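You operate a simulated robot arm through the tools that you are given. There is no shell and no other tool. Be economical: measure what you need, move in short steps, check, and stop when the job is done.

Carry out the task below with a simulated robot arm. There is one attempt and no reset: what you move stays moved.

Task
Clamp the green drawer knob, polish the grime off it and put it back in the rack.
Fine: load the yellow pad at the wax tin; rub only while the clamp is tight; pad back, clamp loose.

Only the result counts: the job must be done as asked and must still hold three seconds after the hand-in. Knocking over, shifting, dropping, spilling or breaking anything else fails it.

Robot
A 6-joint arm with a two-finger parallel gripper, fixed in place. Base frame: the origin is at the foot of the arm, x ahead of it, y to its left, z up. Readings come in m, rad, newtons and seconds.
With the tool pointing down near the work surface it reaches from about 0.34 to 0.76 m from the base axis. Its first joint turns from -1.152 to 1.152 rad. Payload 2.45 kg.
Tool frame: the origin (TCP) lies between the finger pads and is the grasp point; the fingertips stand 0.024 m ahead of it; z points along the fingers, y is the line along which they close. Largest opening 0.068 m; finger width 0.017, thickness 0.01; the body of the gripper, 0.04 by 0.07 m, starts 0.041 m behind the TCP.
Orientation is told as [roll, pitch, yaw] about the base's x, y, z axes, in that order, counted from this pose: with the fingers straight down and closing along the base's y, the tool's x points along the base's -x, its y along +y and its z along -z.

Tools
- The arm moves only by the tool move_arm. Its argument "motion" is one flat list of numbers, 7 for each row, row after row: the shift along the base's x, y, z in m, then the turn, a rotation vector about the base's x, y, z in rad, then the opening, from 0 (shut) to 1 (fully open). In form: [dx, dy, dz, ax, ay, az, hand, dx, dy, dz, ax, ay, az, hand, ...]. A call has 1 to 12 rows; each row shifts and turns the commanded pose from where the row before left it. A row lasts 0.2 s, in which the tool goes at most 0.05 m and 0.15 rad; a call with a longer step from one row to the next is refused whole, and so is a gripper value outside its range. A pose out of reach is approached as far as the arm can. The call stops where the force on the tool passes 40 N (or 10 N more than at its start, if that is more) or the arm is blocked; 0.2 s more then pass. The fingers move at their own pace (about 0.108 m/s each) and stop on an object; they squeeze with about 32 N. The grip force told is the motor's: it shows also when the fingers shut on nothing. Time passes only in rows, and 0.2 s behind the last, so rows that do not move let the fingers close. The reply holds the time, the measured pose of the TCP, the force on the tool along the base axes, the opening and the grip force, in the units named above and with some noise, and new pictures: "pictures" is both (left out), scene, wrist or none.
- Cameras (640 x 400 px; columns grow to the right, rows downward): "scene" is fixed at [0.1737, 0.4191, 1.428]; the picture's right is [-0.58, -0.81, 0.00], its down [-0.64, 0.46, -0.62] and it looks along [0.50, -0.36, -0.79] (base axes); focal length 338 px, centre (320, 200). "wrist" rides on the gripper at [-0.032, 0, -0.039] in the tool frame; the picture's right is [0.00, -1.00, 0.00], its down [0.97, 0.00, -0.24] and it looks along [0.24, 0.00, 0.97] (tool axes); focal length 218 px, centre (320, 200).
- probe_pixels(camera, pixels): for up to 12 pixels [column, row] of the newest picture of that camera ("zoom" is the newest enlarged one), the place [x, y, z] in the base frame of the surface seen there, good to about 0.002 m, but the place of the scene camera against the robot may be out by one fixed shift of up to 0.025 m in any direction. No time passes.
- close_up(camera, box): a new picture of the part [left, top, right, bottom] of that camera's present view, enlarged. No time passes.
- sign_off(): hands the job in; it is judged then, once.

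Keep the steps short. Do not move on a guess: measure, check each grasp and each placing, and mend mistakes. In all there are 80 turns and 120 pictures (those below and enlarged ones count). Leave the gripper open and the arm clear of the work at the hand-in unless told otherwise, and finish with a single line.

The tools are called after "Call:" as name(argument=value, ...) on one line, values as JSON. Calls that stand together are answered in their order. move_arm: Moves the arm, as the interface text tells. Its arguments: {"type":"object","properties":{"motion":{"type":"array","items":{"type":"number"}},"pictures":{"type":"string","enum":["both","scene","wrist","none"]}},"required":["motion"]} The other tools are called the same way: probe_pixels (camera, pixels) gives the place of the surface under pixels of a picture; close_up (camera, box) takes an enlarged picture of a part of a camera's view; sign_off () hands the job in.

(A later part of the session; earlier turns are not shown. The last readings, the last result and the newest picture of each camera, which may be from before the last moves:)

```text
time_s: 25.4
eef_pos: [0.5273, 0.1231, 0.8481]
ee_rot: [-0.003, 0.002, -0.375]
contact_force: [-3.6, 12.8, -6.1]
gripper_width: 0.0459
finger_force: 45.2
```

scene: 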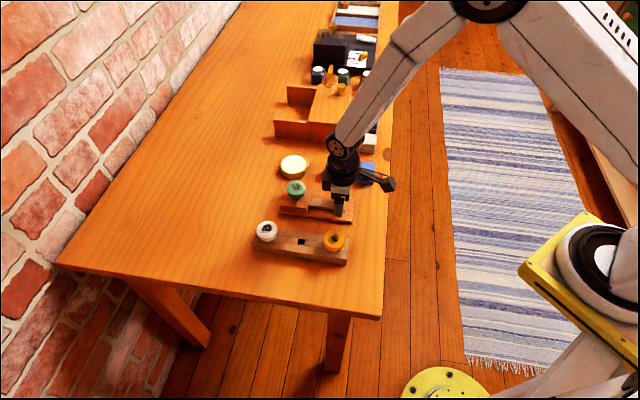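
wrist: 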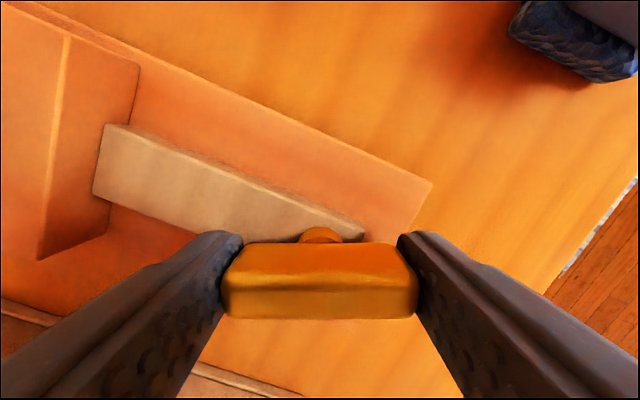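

Call:
move_arm(motion=[0, 0.0012, 0, 0, 0, -0.1, 0.4, 0, 0, 0, 0, 0, -0.1, 0.4, 0, 0, 0, 0, 0, -0.1, 0.4, 0, 0, 0, 0, 0, -0.1, 0.4, 0, 0, 0, 0, 0, 0, 0.4], pictures="wrist")

```text
time_s: 26.6
eef_pos: [0.5282, 0.1232, 0.8483]
ee_rot: [-0.001, 0.003, -0.777]
contact_force: [-9.1, -2.8, 4.0]
gripper_width: 0.0461
finger_force: 45.4
```

wrist: 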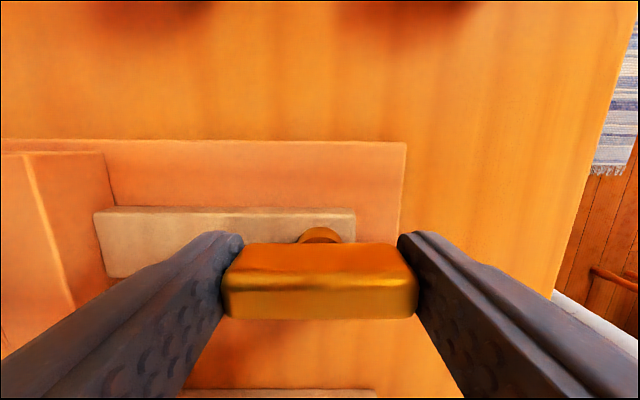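

The bar now lies along the tongue (90° turned). I'll nudge a little further to see if there's a stop.

Call:
move_arm(motion=[0, 0, 0, 0, 0, -0.07, 0.4, 0, 0, 0, 0, 0, -0.07, 0.4, 0, 0, 0, 0, 0, 0, 0.4], pictures="wrist")

```text
time_s: 27.4
eef_pos: [0.5278, 0.1222, 0.8481]
ee_rot: [-0.003, 0.002, -0.915]
contact_force: [-6.7, -16.1, -1.8]
gripper_width: 0.0472
finger_force: 44.5
```

wrist: 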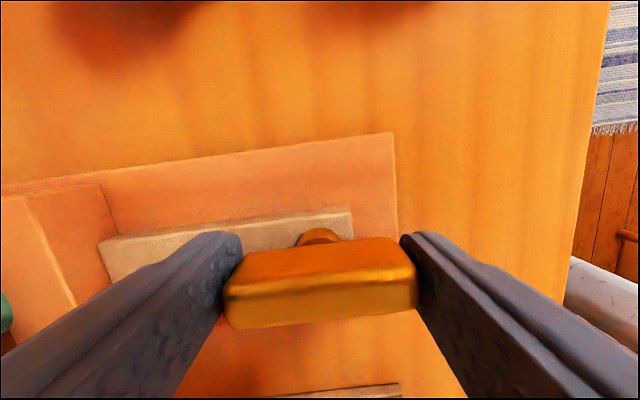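

The bar stays and the fingers slip, so there's a stop at 90°: the clamp is tight. I'll realign, open, rise and inspect.

Call:
move_arm(motion=[0, 0, 0, 0, 0, 0.07, 0.4, 0, 0, 0, 0, 0, 0.06, 0.4, 0, 0, 0, 0, 0, 0, 0.8, 0, 0, 0, 0, 0, 0, 1, 0, 0, 0.03, 0, 0, 0, 1, 0, 0, 0.05, 0, 0, 0, 1, 0, 0, 0.03, 0, 0, 0, 1], pictures="both")

Call:
close_up(camera="scene", box=[260, 150, 360, 230])

```text
time_s: 29.0
eef_pos: [0.5293, 0.1226, 0.9573]
ee_rot: [-0.002, 0.001, -0.786]
contact_force: [-0.4, -0.6, -0.1]
gripper_width: 0.0683
finger_force: 0.0
```

scene: 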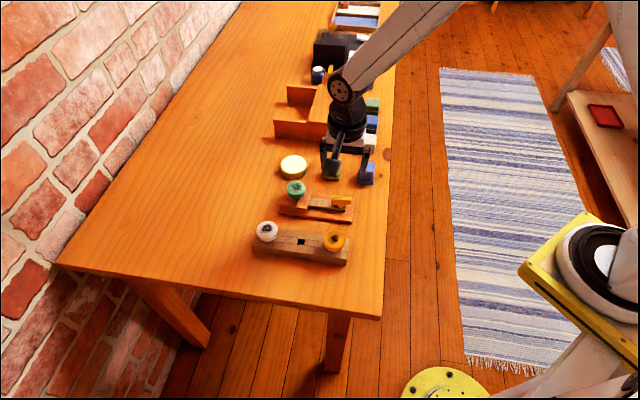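
wrist: 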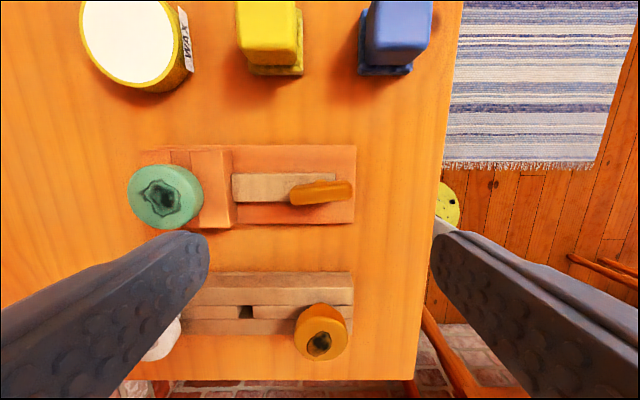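

```text
5.00 times, centred on (310, 190) of scene
```

zoom: 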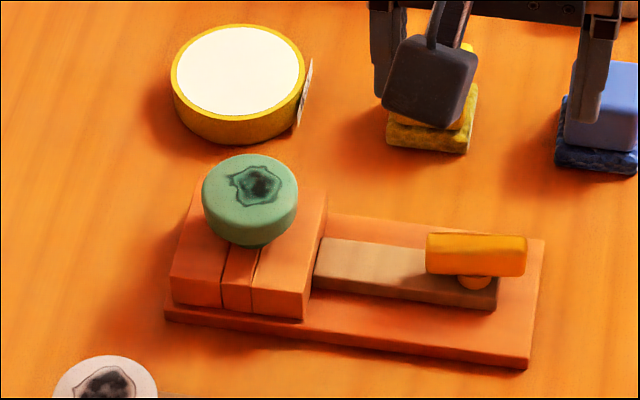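

The bar at (321, 189) is tilted about 7° short of full, because my realignment pulled it back. I'll regrip, turn to the stop again, and this time release there.

Call:
move_arm(motion=[0, 0, -0.03, 0, 0, 0.09, 1, 0, 0, -0.05, 0, 0, 0, 1, 0, 0, -0.03, 0, 0, 0, 1, 0, 0, 0, 0, 0, 0, 0.6, 0, 0, 0, 0, 0, 0, 0.4, 0, 0, 0, 0, 0, -0.1, 0.4, 0, 0, 0, 0, 0, -0.08, 0.4, 0, 0, 0, 0, 0, 0, 0.4], pictures="wrist")

```text
time_s: 30.8
eef_pos: [0.5273, 0.1227, 0.8458]
ee_rot: [-0.004, 0.004, -0.877]
contact_force: [-7.5, -11.7, -3.2]
gripper_width: 0.0469
finger_force: 45.1
```

wrist: 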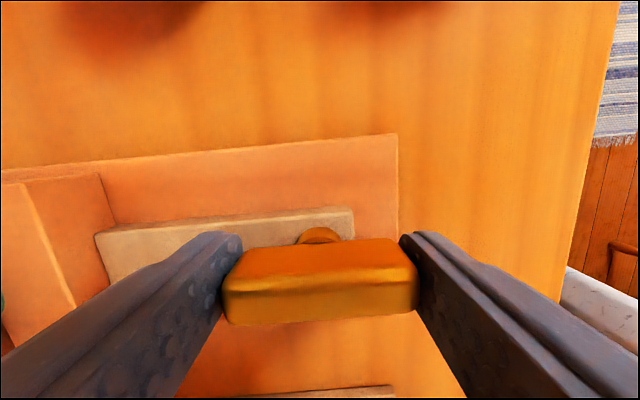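

Again at the stop and slipping. Releasing here and rising.

Call:
move_arm(motion=[0, 0, 0, 0, 0, 0, 0.8, 0, 0, 0, 0, 0, 0, 1, 0, 0, 0, 0, 0, 0, 1, 0, 0, 0.03, 0, 0, 0, 1, 0, 0, 0.05, 0, 0, 0, 1, 0, 0, 0.03, 0, 0, 0.09, 1], pictures="wrist")

Call:
close_up(camera="wrist", box=[120, 130, 370, 240])

```text
time_s: 32.2
eef_pos: [0.5278, 0.1224, 0.9599]
ee_rot: [-0.002, 0.002, -0.786]
contact_force: [0.1, 0.2, -0.4]
gripper_width: 0.068
finger_force: 0.2
```

wrist: 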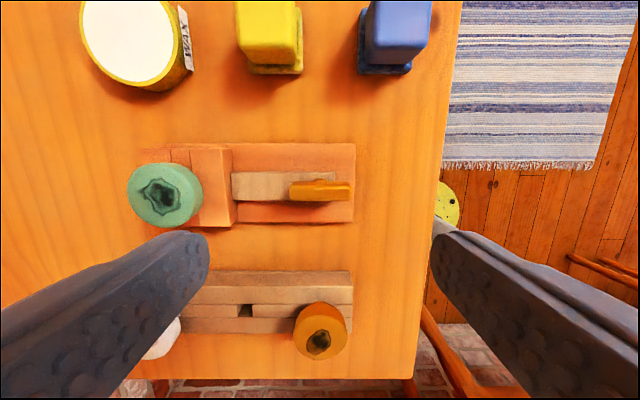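

```text
2.56 times, centred on (245, 185) of wrist
```

zoom: 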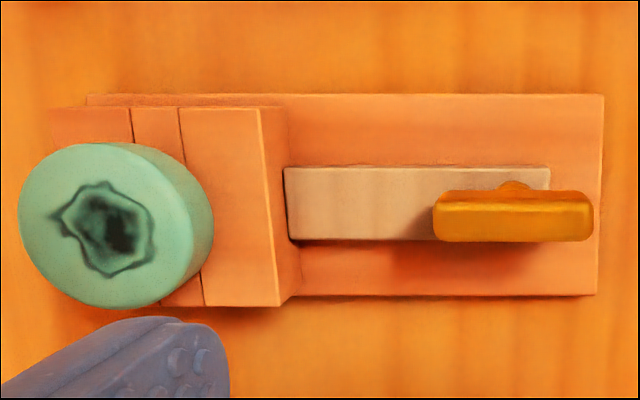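

The lever is now parallel to the tongue, so the clamp is tight. Next I'll go above the yellow pad and hover to measure it.

Call:
move_arm(motion=[0.026, -0.013, 0, 0, 0, 0, 1, 0.026, -0.013, 0, 0, 0, 0, 1, 0.026, -0.013, 0, 0, 0, 0, 1, 0.025, -0.012, 0, 0, 0, 0, 1], pictures="both")

Call:
close_up(camera="wrist", box=[120, 130, 500, 330])

```text
time_s: 33.2
eef_pos: [0.6315, 0.0714, 0.9576]
ee_rot: [-0.001, 0.002, -0.787]
contact_force: [0.5, 0.4, -1.3]
gripper_width: 0.0682
finger_force: 0.2
```

scene: 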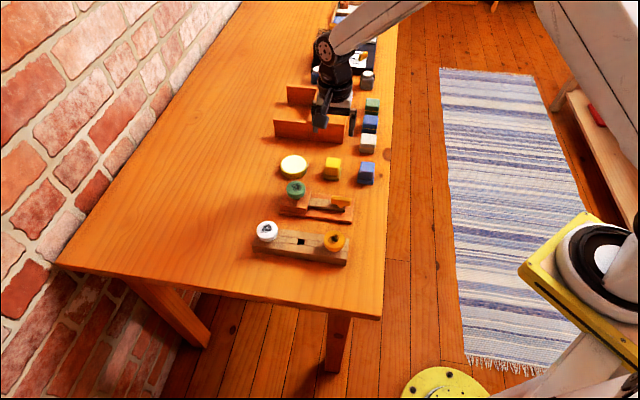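
wrist: 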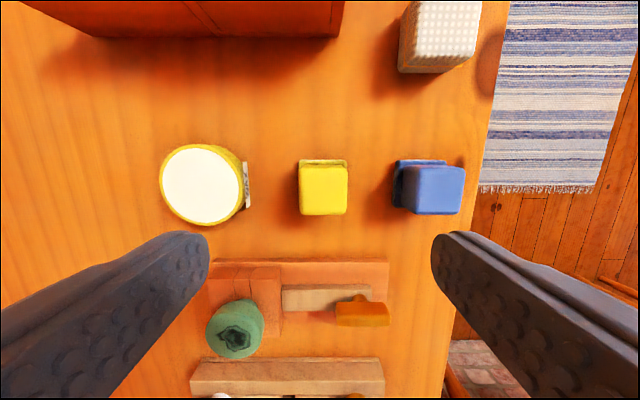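

```text
1.68 times, centred on (310, 230) of wrist
```

zoom: 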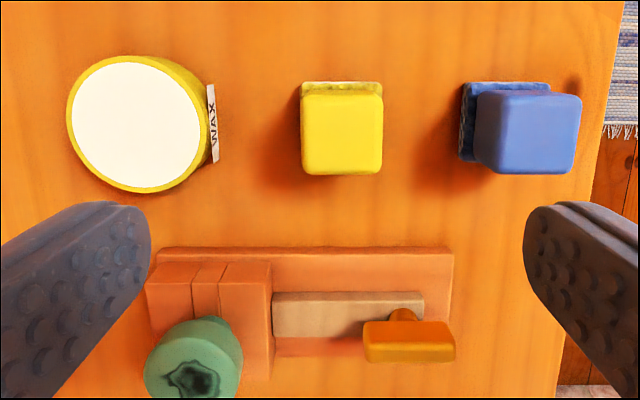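

The pad is square to the gripper. I'll measure its edges and the wax surface.

Call:
probe_pixels(camera="wrist", pixels=[[303, 188], [343, 188], [323, 170], [323, 190], [323, 200], [323, 211], [323, 161], [200, 182], [168, 182], [232, 182], [200, 152], [200, 217]])

Call:
probe_pixels(camera="scene", pixels=[[332, 164], [327, 179], [331, 178], [342, 178], [293, 166], [366, 168], [296, 188]])

Call:
close_up(camera="scene", box=[270, 145, 390, 215])

```text
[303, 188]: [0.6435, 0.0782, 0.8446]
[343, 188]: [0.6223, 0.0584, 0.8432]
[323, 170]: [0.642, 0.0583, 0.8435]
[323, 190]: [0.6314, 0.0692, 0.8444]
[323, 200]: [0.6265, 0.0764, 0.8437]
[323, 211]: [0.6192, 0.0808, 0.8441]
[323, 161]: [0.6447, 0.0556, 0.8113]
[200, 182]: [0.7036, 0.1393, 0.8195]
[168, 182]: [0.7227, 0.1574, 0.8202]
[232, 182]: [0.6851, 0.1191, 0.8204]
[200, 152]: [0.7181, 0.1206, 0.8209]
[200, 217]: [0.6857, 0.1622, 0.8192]
```

```text
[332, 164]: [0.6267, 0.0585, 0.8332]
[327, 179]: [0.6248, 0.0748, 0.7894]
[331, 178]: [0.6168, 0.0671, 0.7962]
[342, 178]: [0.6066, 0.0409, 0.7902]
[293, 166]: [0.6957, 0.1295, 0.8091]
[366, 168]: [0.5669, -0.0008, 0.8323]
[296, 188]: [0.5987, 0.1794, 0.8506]
```

```text
5.33 times, centred on (330, 180) of scene
```

zoom: 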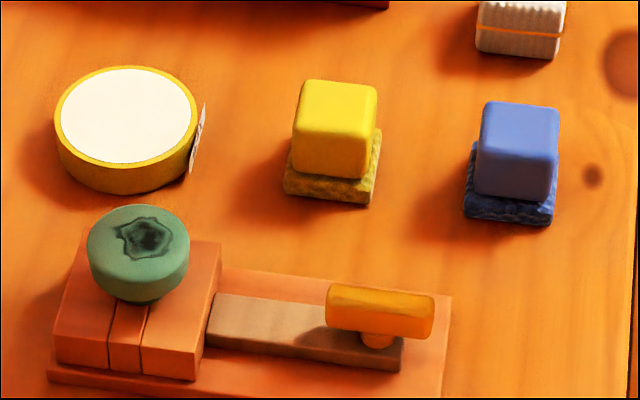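

The pad's centre is (0.631, 0.070), body width is about 0.033 and the top is 0.844. I'll descend to z≈0.840 with the fingers open and look before closing.

Call:
move_arm(motion=[-0.0005, -0.0013, -0.03, 0, 0, 0, 1, 0, 0, -0.04, 0, 0, 0, 1, 0, 0, -0.03, 0, 0, 0, 1, 0, 0, -0.018, 0, 0, 0, 1], pictures="wrist")

```text
time_s: 34.2
eef_pos: [0.632, 0.0712, 0.8399]
ee_rot: [0.001, 0.0, -0.787]
contact_force: [-1.0, -0.5, -0.1]
gripper_width: 0.0679
finger_force: 0.1
```

wrist: 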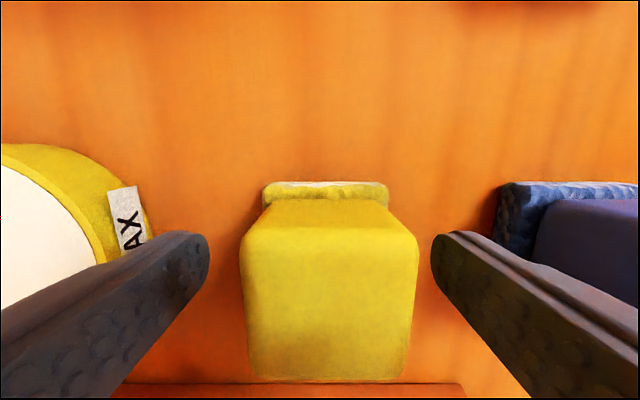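

The pad is 10 px right of centre, about 1.8 mm. I'll shift and close.

Call:
move_arm(motion=[-0.0013, -0.0013, 0, 0, 0, 0, 1, 0, 0, 0, 0, 0, 0, 0.6, 0, 0, 0, 0, 0, 0, 0.25, 0, 0, 0, 0, 0, 0, 0.25], pictures="wrist")

```text
time_s: 35.2
eef_pos: [0.6293, 0.0695, 0.8396]
ee_rot: [-0.001, 0.002, -0.786]
contact_force: [0.2, 0.8, -0.1]
gripper_width: 0.0355
finger_force: 31.7
```

wrist: 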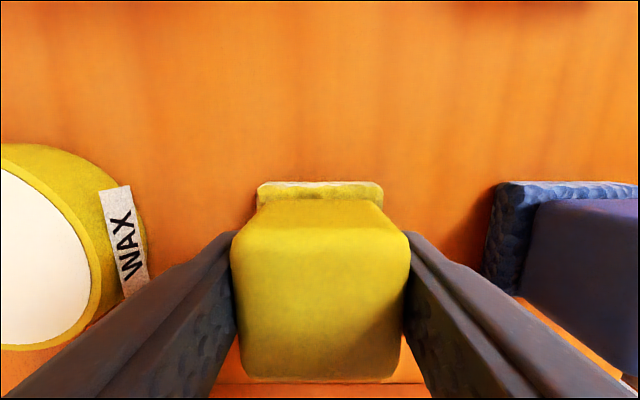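

The pad is held (0.0355, 32 N), with its home TCP at (0.6295, 0.0697, 0.8396). I'll lift, carry it over the wax centre (0.7013, 0.1408) and stop just above.

Call:
move_arm(motion=[0, 0, 0.03, 0, 0, 0, 0.25, 0, 0, 0.04, 0, 0, 0, 0.25, 0.024, 0.0237, 0, 0, 0, 0, 0.25, 0.024, 0.0237, 0, 0, 0, 0, 0.25, 0.0238, 0.0237, 0, 0, 0, 0, 0.25, 0, 0, -0.02, 0, 0, 0, 0.25, 0, 0, -0.02, 0, 0, 0, 0.25], pictures="both")

Call:
close_up(camera="scene", box=[250, 120, 370, 200])

```text
time_s: 36.8
eef_pos: [0.701, 0.1403, 0.8687]
ee_rot: [-0.002, 0.001, -0.786]
contact_force: [1.1, 1.0, -0.4]
gripper_width: 0.035
finger_force: 32.4
```

scene: 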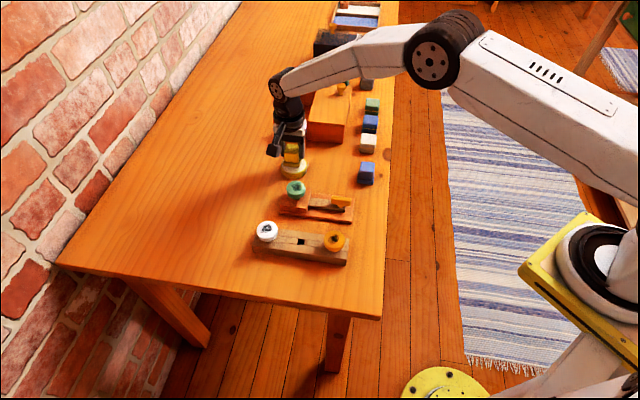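
wrist: 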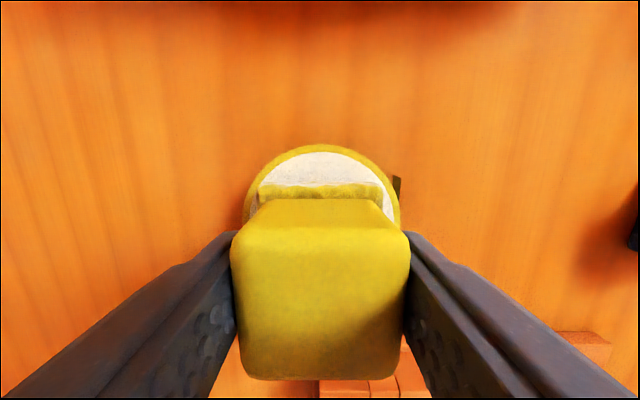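

```text
5.00 times, centred on (310, 160) of scene
```

zoom: 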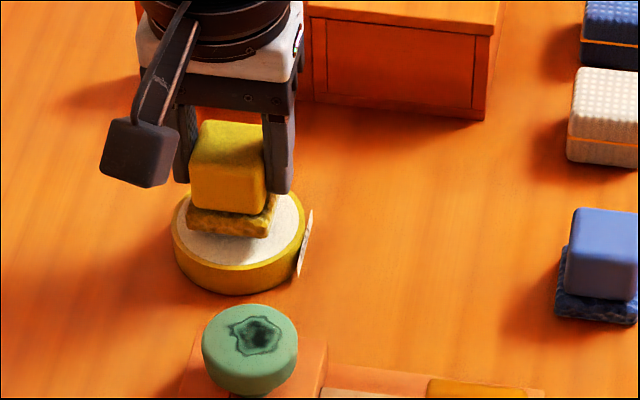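

The pad is centred above the wax. I'll lower it gently to contact at about z=0.860.

Call:
move_arm(motion=[0, 0, -0.004, 0, 0, 0, 0.25, 0, 0, -0.003, 0, 0, 0, 0.25, 0, 0, -0.001, 0, 0, 0, 0.25, 0, 0, 0, 0, 0, 0, 0.25], pictures="none")

```text
time_s: 37.8
eef_pos: [0.7021, 0.1422, 0.8621]
ee_rot: [-0.002, -0.001, -0.786]
contact_force: [-0.3, 0.0, -0.4]
gripper_width: 0.0354
finger_force: 31.9
```

Call:
move_arm(motion=[0, 0, -0.001, 0, 0, 0, 0.25, 0, 0, -0.001, 0, 0, 0, 0.25, 0, 0, -0.0005, 0, 0, 0, 0.25, 0, 0, 0, 0, 0, 0, 0.25], pictures="none")

```text
time_s: 38.8
eef_pos: [0.7002, 0.1403, 0.8597]
ee_rot: [0.001, 0.001, -0.785]
contact_force: [-3.5, -0.7, 7.7]
gripper_width: 0.0355
finger_force: 32.1
```

Contact at 7.7 N. I'll hold it there a moment to load, then lift straight up and inspect.

Call:
move_arm(motion=[0, 0, -0.0005, 0, 0, 0, 0.25, 0, 0, 0, 0, 0, 0, 0.25, 0, 0, 0, 0, 0, 0, 0.25, 0, 0, 0.02, 0, 0, 0, 0.25, 0, 0, 0.04, 0, 0, 0, 0.25], pictures="both")

Call:
close_up(camera="scene", box=[250, 100, 370, 200])

```text
time_s: 40.0
eef_pos: [0.7017, 0.1405, 0.9179]
ee_rot: [-0.003, 0.002, -0.785]
contact_force: [-0.6, -0.2, -0.4]
gripper_width: 0.0352
finger_force: 31.7
```

scene: 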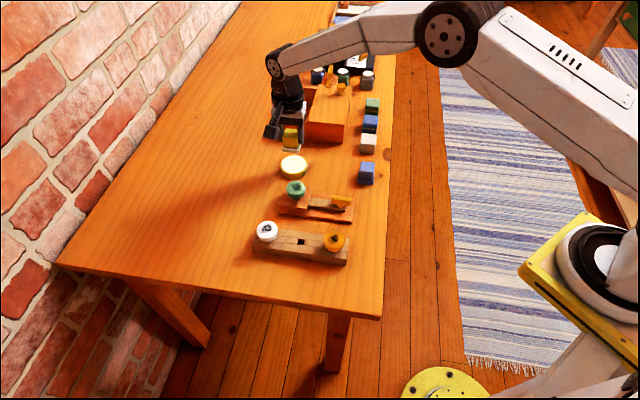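
wrist: 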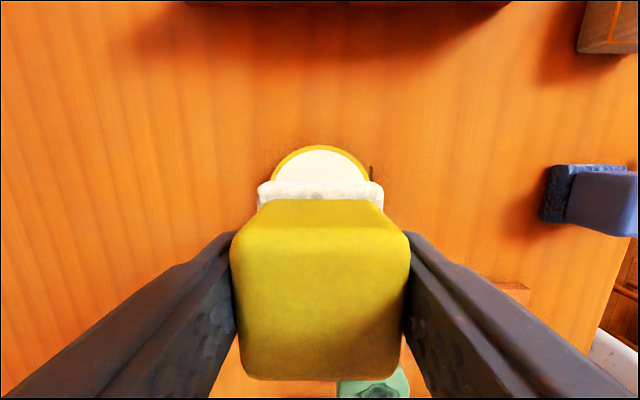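

```text
4.00 times, centred on (310, 150) of scene
```

zoom: 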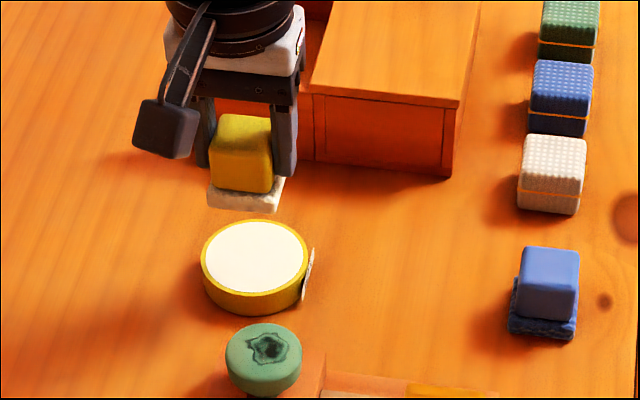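

The pad face turned white, so it's loaded. I'll carry it over the clamped knob (0.6025, 0.1973) and down to just above its top.

Call:
move_arm(motion=[0, 0, 0.015, 0, 0, 0, 0.25, -0.033, 0.0188, 0, 0, 0, 0, 0.25, -0.033, 0.0188, 0, 0, 0, 0, 0.25, -0.033, 0.0189, 0, 0, 0, 0, 0.25, 0, 0, -0.02, 0, 0, 0, 0.25, 0, 0, -0.007, 0, 0, 0, 0.25], pictures="both")

Call:
close_up(camera="scene", box=[250, 130, 370, 220])

```text
time_s: 41.4
eef_pos: [0.6021, 0.1975, 0.9067]
ee_rot: [-0.001, 0.0, -0.786]
contact_force: [0.4, 0.4, 0.0]
gripper_width: 0.0354
finger_force: 31.8
```

scene: 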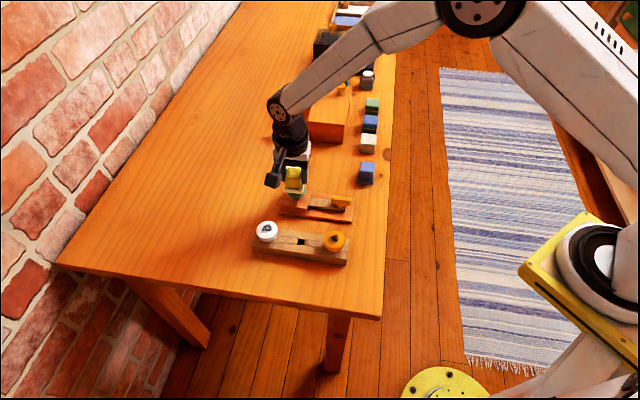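
wrist: 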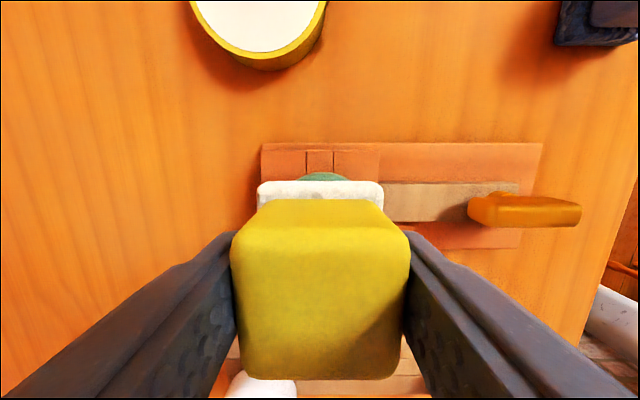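

```text
4.44 times, centred on (310, 175) of scene
```

zoom: 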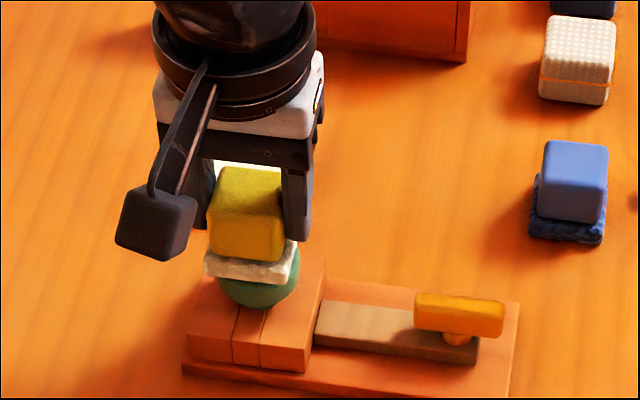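

Centred over the knob with the lever still parallel. I'll lower it to light contact.

Call:
move_arm(motion=[0, 0, -0.002, 0, 0, 0, 0.25, 0, 0, -0.002, 0, 0, 0, 0.25, 0, 0, -0.001, 0, 0, 0, 0.25, 0, 0, 0, 0, 0, 0, 0.25], pictures="none")

```text
time_s: 42.4
eef_pos: [0.6026, 0.1986, 0.9024]
ee_rot: [-0.002, 0.001, -0.787]
contact_force: [-1.7, -1.9, 4.9]
gripper_width: 0.0352
finger_force: 32.1
```

Contact at 5 N. I'll press 0.5 mm more and rub with short strokes of about ±8 mm.

Call:
move_arm(motion=[0, 0, -0.0005, 0, 0, 0, 0.25, 0.006, -0.006, 0, 0, 0, 0, 0.25, -0.006, 0.006, 0, 0, 0, 0, 0.25, -0.006, 0.006, 0, 0, 0, 0, 0.25, 0.006, -0.006, 0, 0, 0, 0, 0.25, 0.006, 0.006, 0, 0, 0, 0, 0.25, -0.006, -0.006, 0, 0, 0, 0, 0.25, -0.006, -0.006, 0, 0, 0, 0, 0.25, 0.006, 0.006, 0, 0, 0, 0, 0.25], pictures="scene")

Call:
close_up(camera="scene", box=[250, 130, 370, 220])

```text
time_s: 44.4
eef_pos: [0.6018, 0.1955, 0.9022]
ee_rot: [-0.003, 0.0, -0.784]
contact_force: [-7.8, -10.5, 31.7]
gripper_width: 0.0352
finger_force: 32.3
```

scene: 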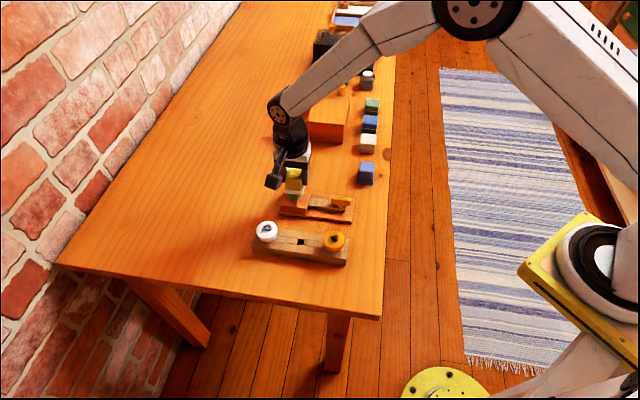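

```text
4.44 times, centred on (310, 175) of scene
```

zoom: 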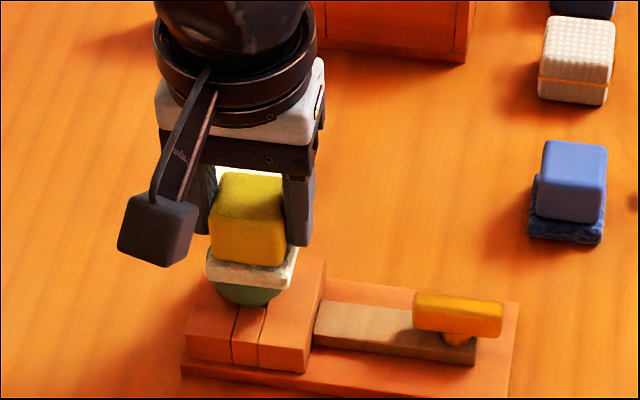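

The force rose to 32 N and the pad face has dulled. I'll lift and look at the knob.

Call:
move_arm(motion=[0, 0, 0.02, 0, 0, 0, 0.25, 0, 0, 0.02, 0, 0, 0, 0.25, 0.025, -0.025, 0.0, 0, 0, 0, 0.25, 0.025, -0.025, 0.0, 0, 0, 0, 0.25], pictures="both")

Call:
close_up(camera="scene", box=[250, 120, 370, 220])

```text
time_s: 45.4
eef_pos: [0.6521, 0.1459, 0.9408]
ee_rot: [0.0, 0.002, -0.786]
contact_force: [-0.5, -0.7, -1.0]
gripper_width: 0.0352
finger_force: 32.5
```

scene: 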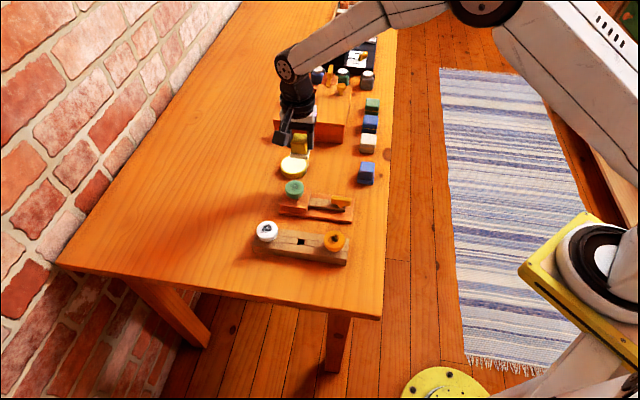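
wrist: 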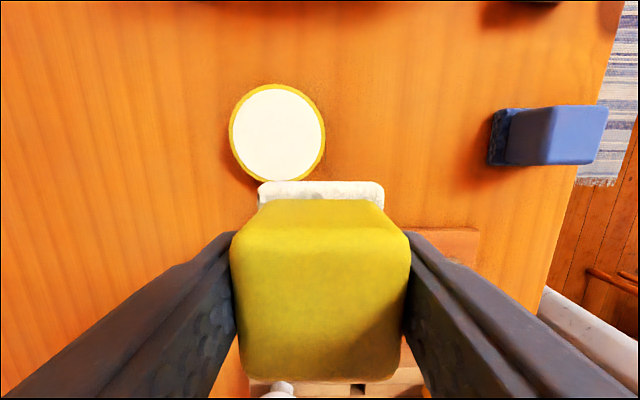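

```text
4.00 times, centred on (310, 170) of scene
```

zoom: 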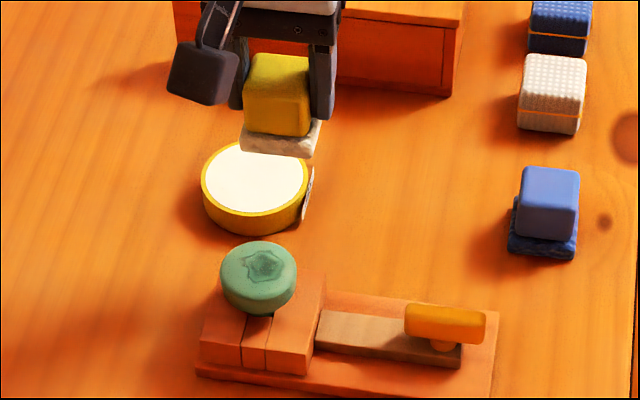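

The grime has faded to a faint patch, so another round is needed. I'll return over the knob and continue with a slightly lighter press.

Call:
move_arm(motion=[-0.025, 0.025, 0, 0, 0, 0, 0.25, -0.025, 0.025, 0, 0, 0, 0, 0.25, 0, 0, -0.02, 0, 0, 0, 0.25, 0, 0, -0.017, 0, 0, 0, 0.25, 0, 0, -0.0025, 0, 0, 0, 0.25, 0, 0, 0, 0, 0, 0, 0.25], pictures="none")

```text
time_s: 46.8
eef_pos: [0.6027, 0.1973, 0.9013]
ee_rot: [0.0, 0.002, -0.787]
contact_force: [-1.2, 0.5, 2.8]
gripper_width: 0.0354
finger_force: 32.2
```

Call:
move_arm(motion=[0, 0, -0.0005, 0, 0, 0, 0.25, 0.006, -0.006, 0, 0, 0, 0, 0.25, -0.006, 0.006, 0, 0, 0, 0, 0.25, -0.006, 0.006, 0, 0, 0, 0, 0.25, 0.006, -0.006, 0, 0, 0, 0, 0.25, 0.006, -0.006, 0, 0, 0, 0, 0.25, -0.006, 0.006, 0, 0, 0, 0, 0.25, -0.006, 0.006, 0, 0, 0, 0, 0.25, 0.006, -0.006, 0, 0, 0, 0, 0.25], pictures="none")

```text
time_s: 48.8
eef_pos: [0.602, 0.1994, 0.9017]
ee_rot: [-0.001, -0.002, -0.784]
contact_force: [-6.5, 6.2, 17.8]
gripper_width: 0.0351
finger_force: 32.4
```

One more set of strokes along the other axis, then I'll lift and inspect.

Call:
move_arm(motion=[0.005, 0.005, 0, 0, 0, 0, 0.25, -0.005, -0.005, 0, 0, 0, 0, 0.25, -0.005, -0.005, 0, 0, 0, 0, 0.25, 0.005, 0.005, 0, 0, 0, 0, 0.25, 0.006, -0.006, 0, 0, 0, 0, 0.25, -0.006, 0.006, 0, 0, 0, 0, 0.25, 0, 0, 0.02, 0, 0, 0, 0.25, 0, 0, 0.02, 0, 0, 0, 0.25, 0.025, -0.025, 0.0, 0, 0, 0, 0.25, 0.025, -0.025, 0.0, 0, 0, 0, 0.25], pictures="both")

Call:
close_up(camera="scene", box=[250, 150, 370, 240])

```text
time_s: 51.0
eef_pos: [0.6522, 0.1469, 0.9427]
ee_rot: [-0.002, 0.002, -0.786]
contact_force: [0.6, 0.1, -1.3]
gripper_width: 0.0354
finger_force: 31.7
```

scene: 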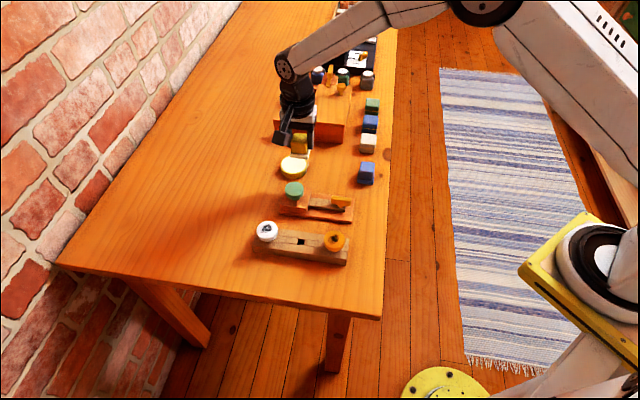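
wrist: 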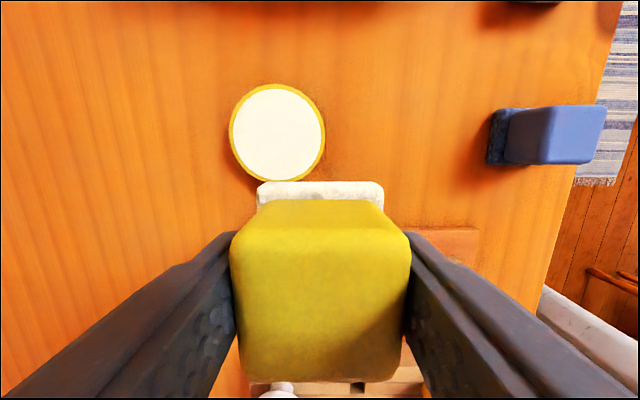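

```text
4.44 times, centred on (310, 195) of scene
```

zoom: 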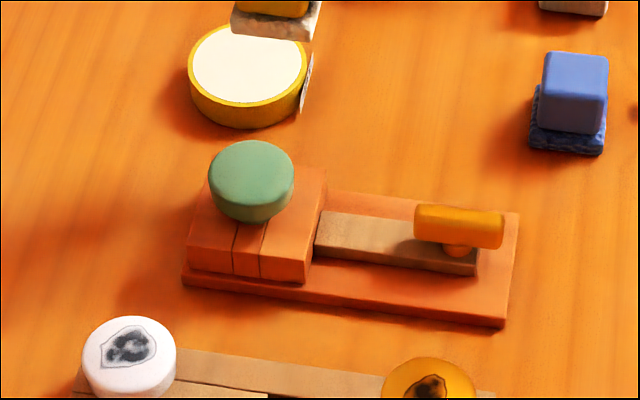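

The grime is gone from the green knob. I'll return the yellow pad to its home spot, moving above it and down to about 6 mm over the bench.

Call:
move_arm(motion=[-0.0076, -0.0259, 0, 0, 0, 0, 0.25, -0.0076, -0.0259, 0, 0, 0, 0, 0.25, -0.0076, -0.0258, 0, 0, 0, 0, 0.25, 0, 0, -0.03, 0, 0, 0, 0.25, 0, 0, -0.04, 0, 0, 0, 0.25, 0, 0, -0.025, 0, 0, 0, 0.25, 0, 0, 0, 0, 0, 0, 0.25], pictures="both")

Call:
close_up(camera="scene", box=[270, 120, 390, 210])

```text
time_s: 52.6
eef_pos: [0.63, 0.0696, 0.8463]
ee_rot: [-0.001, 0.002, -0.786]
contact_force: [0.6, -0.4, 0.2]
gripper_width: 0.0353
finger_force: 32.5
```

scene: 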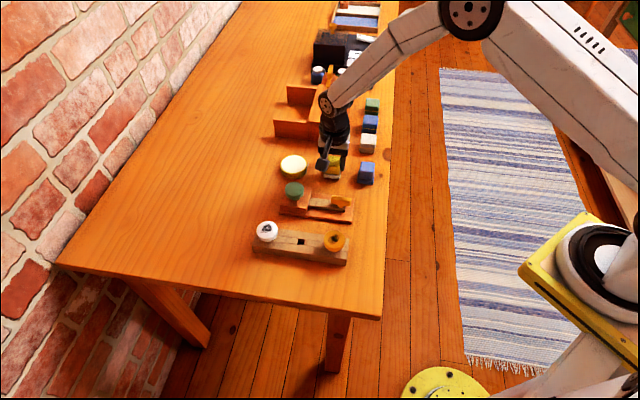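
wrist: 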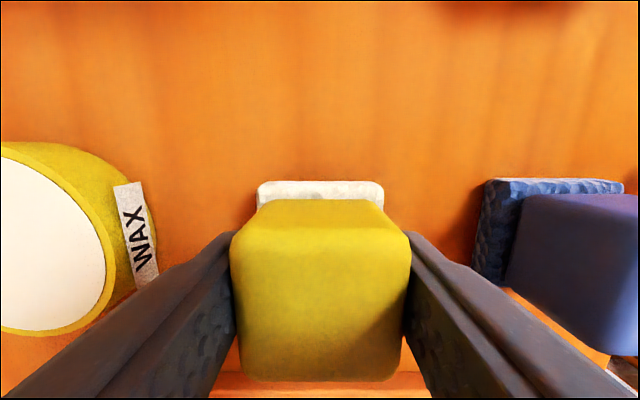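

```text
4.44 times, centred on (330, 165) of scene
```

zoom: 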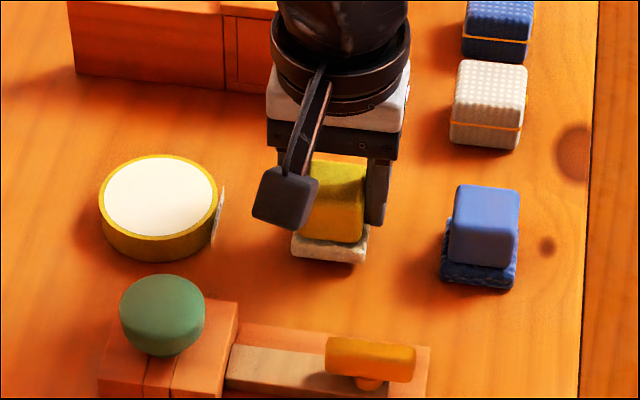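

The pad is square and directly above its spot. I'll lower the last 6 mm to touch.

Call:
move_arm(motion=[0, 0, -0.004, 0, 0, 0, 0.25, 0, 0, -0.002, 0, 0, 0, 0.25, 0, 0, -0.0005, 0, 0, 0, 0.25, 0, 0, 0, 0, 0, 0, 0.25], pictures="none")

```text
time_s: 53.6
eef_pos: [0.6297, 0.0689, 0.8398]
ee_rot: [0.0, 0.0, -0.786]
contact_force: [-0.3, -0.4, 0.8]
gripper_width: 0.0354
finger_force: 32.3
```

Touching lightly at the same height as when I picked it up. I'll open and rise.

Call:
move_arm(motion=[0, 0, -0.0003, 0, 0, 0, 0.25, 0, 0, 0, 0, 0, 0, 0.7, 0, 0, 0, 0, 0, 0, 1, 0, 0, 0, 0, 0, 0, 1, 0, 0, 0.03, 0, 0, 0, 1, 0, 0, 0.045, 0, 0, 0, 1, 0, 0, 0.04, 0, 0, 0, 1], pictures="both")

Call:
close_up(camera="scene", box=[270, 120, 390, 210])

```text
time_s: 55.2
eef_pos: [0.6287, 0.0677, 0.9559]
ee_rot: [-0.001, 0.002, -0.783]
contact_force: [-0.3, 0.4, 0.4]
gripper_width: 0.0679
finger_force: 0.0
```

scene: 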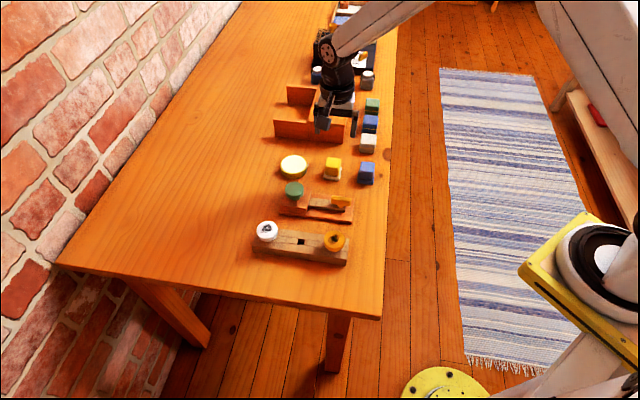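
wrist: 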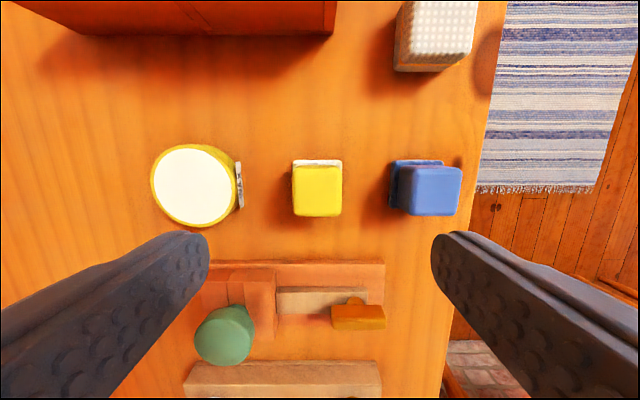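

```text
4.44 times, centred on (330, 165) of scene
```

zoom: 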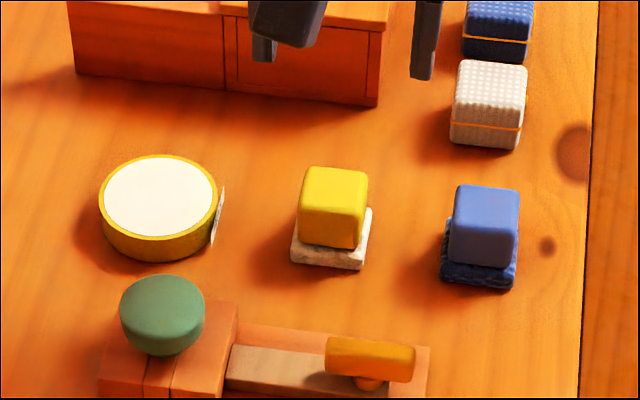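

The pad is standing at home. Now to loosen the clamp: I'll move over the lever pivot (0.5285, 0.1235) and descend to z≈0.848, open.

Call:
move_arm(motion=[-0.0337, 0.0179, 0, 0, 0, 0, 1, -0.0337, 0.0179, 0, 0, 0, 0, 1, -0.0336, 0.018, 0, 0, 0, 0, 1, 0, 0, -0.04, 0, 0, 0, 1, 0, 0, -0.03, 0, 0, 0, 1, 0, 0, -0.0366, 0, 0, 0, 1, 0, 0, 0, 0, 0, 0, 1], pictures="wrist")

```text
time_s: 56.8
eef_pos: [0.5282, 0.123, 0.8471]
ee_rot: [0.0, -0.001, -0.786]
contact_force: [0.4, 0.6, 0.0]
gripper_width: 0.0681
finger_force: 0.1
```

wrist: 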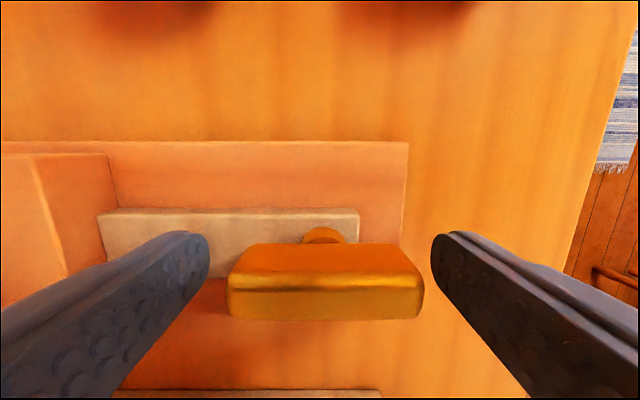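

Well placed (1 mm off, which I'll correct). I'll grip the bar and turn counter-clockwise.

Call:
move_arm(motion=[-0.0006, -0.0006, 0, 0, 0, 0, 0.6, 0, 0, 0, 0, 0, 0, 0.4, 0, 0, 0, 0, 0, 0, 0.4, 0, 0, 0, 0, 0, 0.12, 0.4, 0, 0, 0, 0, 0, 0.12, 0.4, 0, 0, 0, 0, 0, 0.12, 0.4, 0, 0, 0, 0, 0, 0.12, 0.4, 0, 0, 0, 0, 0, 0, 0.4], pictures="wrist")

```text
time_s: 58.6
eef_pos: [0.529, 0.124, 0.848]
ee_rot: [-0.002, 0.001, -0.303]
contact_force: [-1.0, 6.9, -11.7]
gripper_width: 0.046
finger_force: 45.0
```

wrist: 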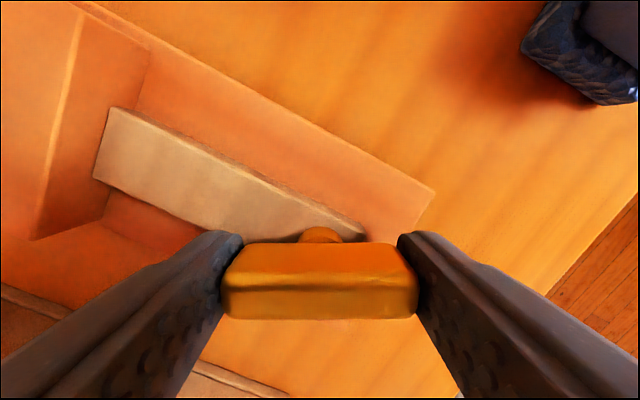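

The bar follows at low force. I'll continue counter-clockwise toward +0.785.

Call:
move_arm(motion=[0, 0.0005, 0, 0, 0, 0.12, 0.4, 0, 0, 0, 0, 0, 0.12, 0.4, 0, 0, 0, 0, 0, 0.12, 0.4, 0, 0, 0, 0, 0, 0.12, 0.4, 0, 0, 0, 0, 0, 0.12, 0.4, 0, 0, 0, 0, 0, 0, 0.4], pictures="none")

```text
time_s: 60.0
eef_pos: [0.529, 0.1247, 0.848]
ee_rot: [-0.002, 0.001, 0.298]
contact_force: [0.4, 16.0, -16.6]
gripper_width: 0.0461
finger_force: 44.9
```

Call:
move_arm(motion=[0, 0.0015, 0, 0, 0, 0.12, 0.4, 0, 0, 0, 0, 0, 0.12, 0.4, 0, 0, 0, 0, 0, 0.12, 0.4, 0, 0, 0, 0, 0, 0.12, 0.4, 0, 0, 0, 0, 0, 0.08, 0.4, 0, 0, 0, 0, 0, 0, 0.4], pictures="wrist")

```text
time_s: 61.4
eef_pos: [0.5283, 0.1247, 0.8483]
ee_rot: [-0.002, 0.002, 0.855]
contact_force: [-6.3, 8.9, 3.0]
gripper_width: 0.0467
finger_force: 45.0
```

wrist: 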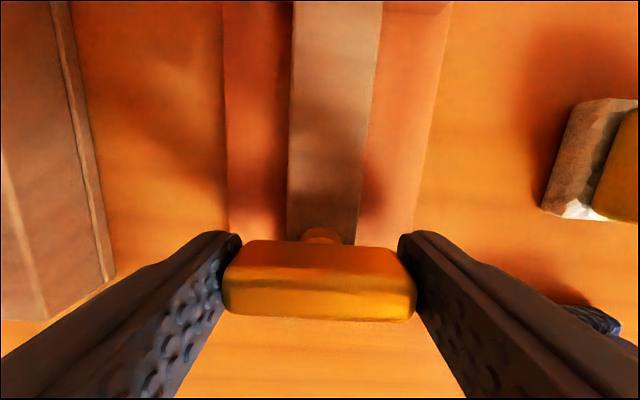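

At the loose-end stop (slight slip in the fingers). I'll release here, rise and square up.

Call:
move_arm(motion=[0, 0, 0, 0, 0, 0, 0.8, 0, 0, 0, 0, 0, 0, 1, 0, 0, 0, 0, 0, 0, 1, 0, 0, 0.03, 0, 0, 0, 1, 0, 0, 0.045, 0, 0, 0, 1, 0, 0, 0.02, 0, 0, -0.07, 1, 0.025, 0.025, 0, 0, 0, 0, 1, 0.025, 0.025, 0, 0, 0, 0, 1, 0.0235, 0.0225, 0, 0, 0, 0, 1], pictures="both")

Call:
close_up(camera="wrist", box=[240, 130, 400, 350])

```text
time_s: 63.4
eef_pos: [0.6024, 0.1971, 0.9425]
ee_rot: [-0.003, 0.002, 0.785]
contact_force: [0.2, 0.3, 0.7]
gripper_width: 0.0681
finger_force: 0.1
```

scene: 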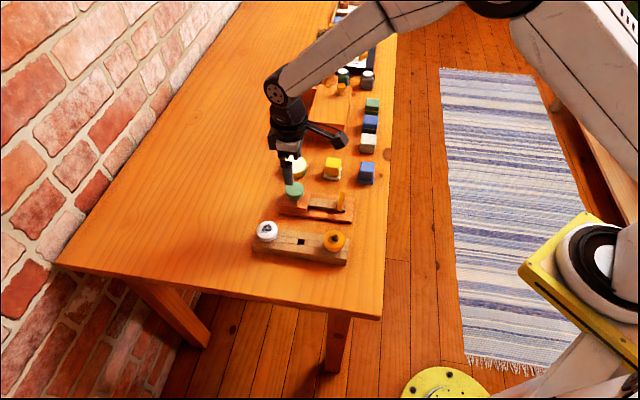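
wrist: 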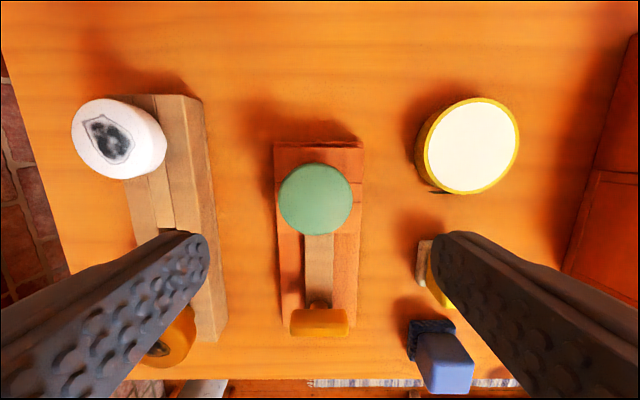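

```text
1.82 times, centred on (320, 240) of wrist
```

zoom: 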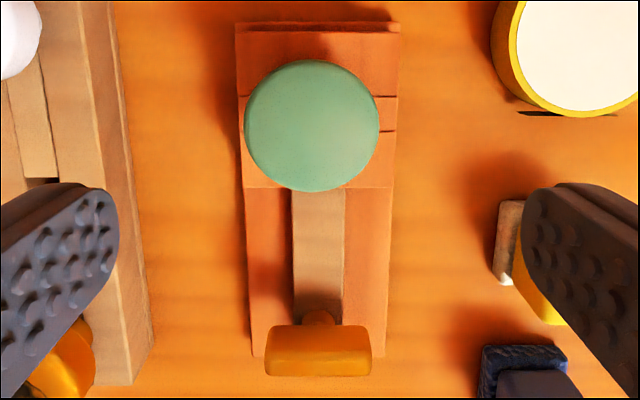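

The knob is clean and the lever is square at its loose position. I'll measure the knob head before grasping it.

Call:
probe_pixels(camera="wrist", pixels=[[284, 199], [346, 199], [315, 169], [315, 229], [315, 199]])

```text
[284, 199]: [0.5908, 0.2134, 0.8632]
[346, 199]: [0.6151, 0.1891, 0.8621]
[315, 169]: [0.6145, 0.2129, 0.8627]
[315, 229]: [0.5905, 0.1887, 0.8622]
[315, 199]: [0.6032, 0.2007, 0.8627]
```

The knob's centre is now at (0.6025, 0.2008), a couple of mm from where I placed it, within the hole's play. I'll align to that and descend with the fingers open.

Call:
move_arm(motion=[0, 0.0035, -0.03, 0, 0, 0, 1, 0, 0, -0.03, 0, 0, 0, 1, 0, 0, -0.018, 0, 0, 0, 1, 0, 0, -0.005, 0, 0, 0, 1, 0, 0, 0, 0, 0, 0, 1], pictures="both")

Call:
close_up(camera="scene", box=[260, 150, 360, 230])

```text
time_s: 64.6
eef_pos: [0.6006, 0.2001, 0.8606]
ee_rot: [-0.002, 0.0, 0.785]
contact_force: [-0.5, 0.6, 0.0]
gripper_width: 0.0681
finger_force: 0.0
```

scene: 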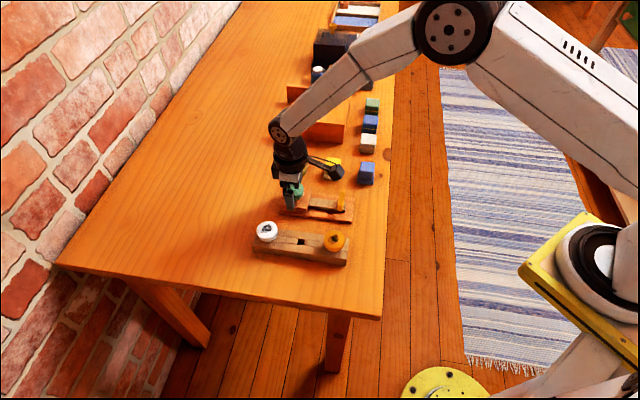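
wrist: 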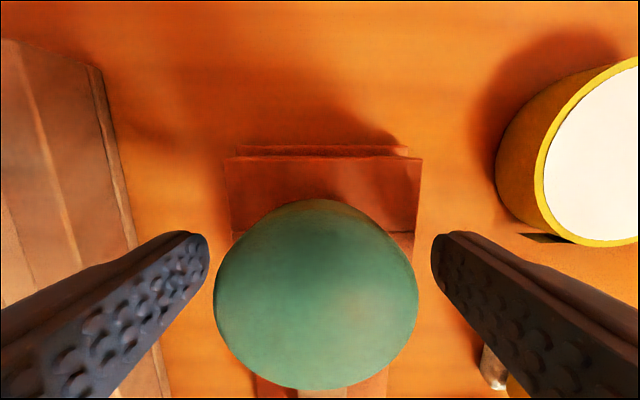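

```text
5.00 times, centred on (310, 190) of scene
```

zoom: 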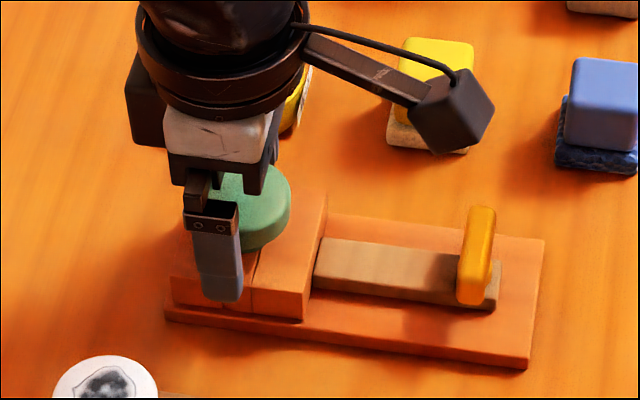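

Nearly centred. I'll nudge 1 mm and 1.5 mm down, then close.

Call:
move_arm(motion=[0, 0.001, -0.0015, 0, 0, 0, 1, 0, 0, 0, 0, 0, 0, 0.6, 0, 0, 0, 0, 0, 0, 0.3, 0, 0, 0, 0, 0, 0, 0.3], pictures="wrist")

```text
time_s: 65.6
eef_pos: [0.6029, 0.2028, 0.8583]
ee_rot: [-0.003, -0.002, 0.787]
contact_force: [0.7, -1.0, 0.9]
gripper_width: 0.0419
finger_force: 32.1
```

wrist: 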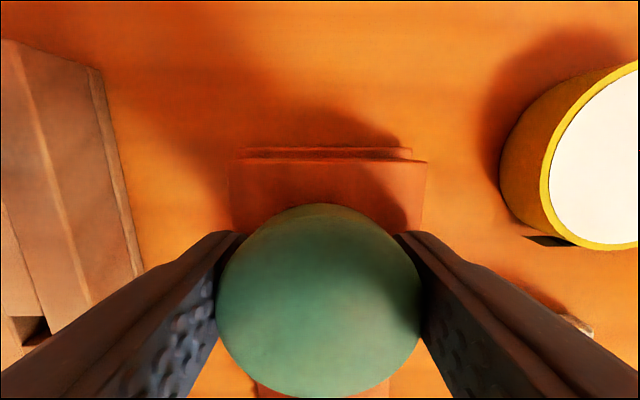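

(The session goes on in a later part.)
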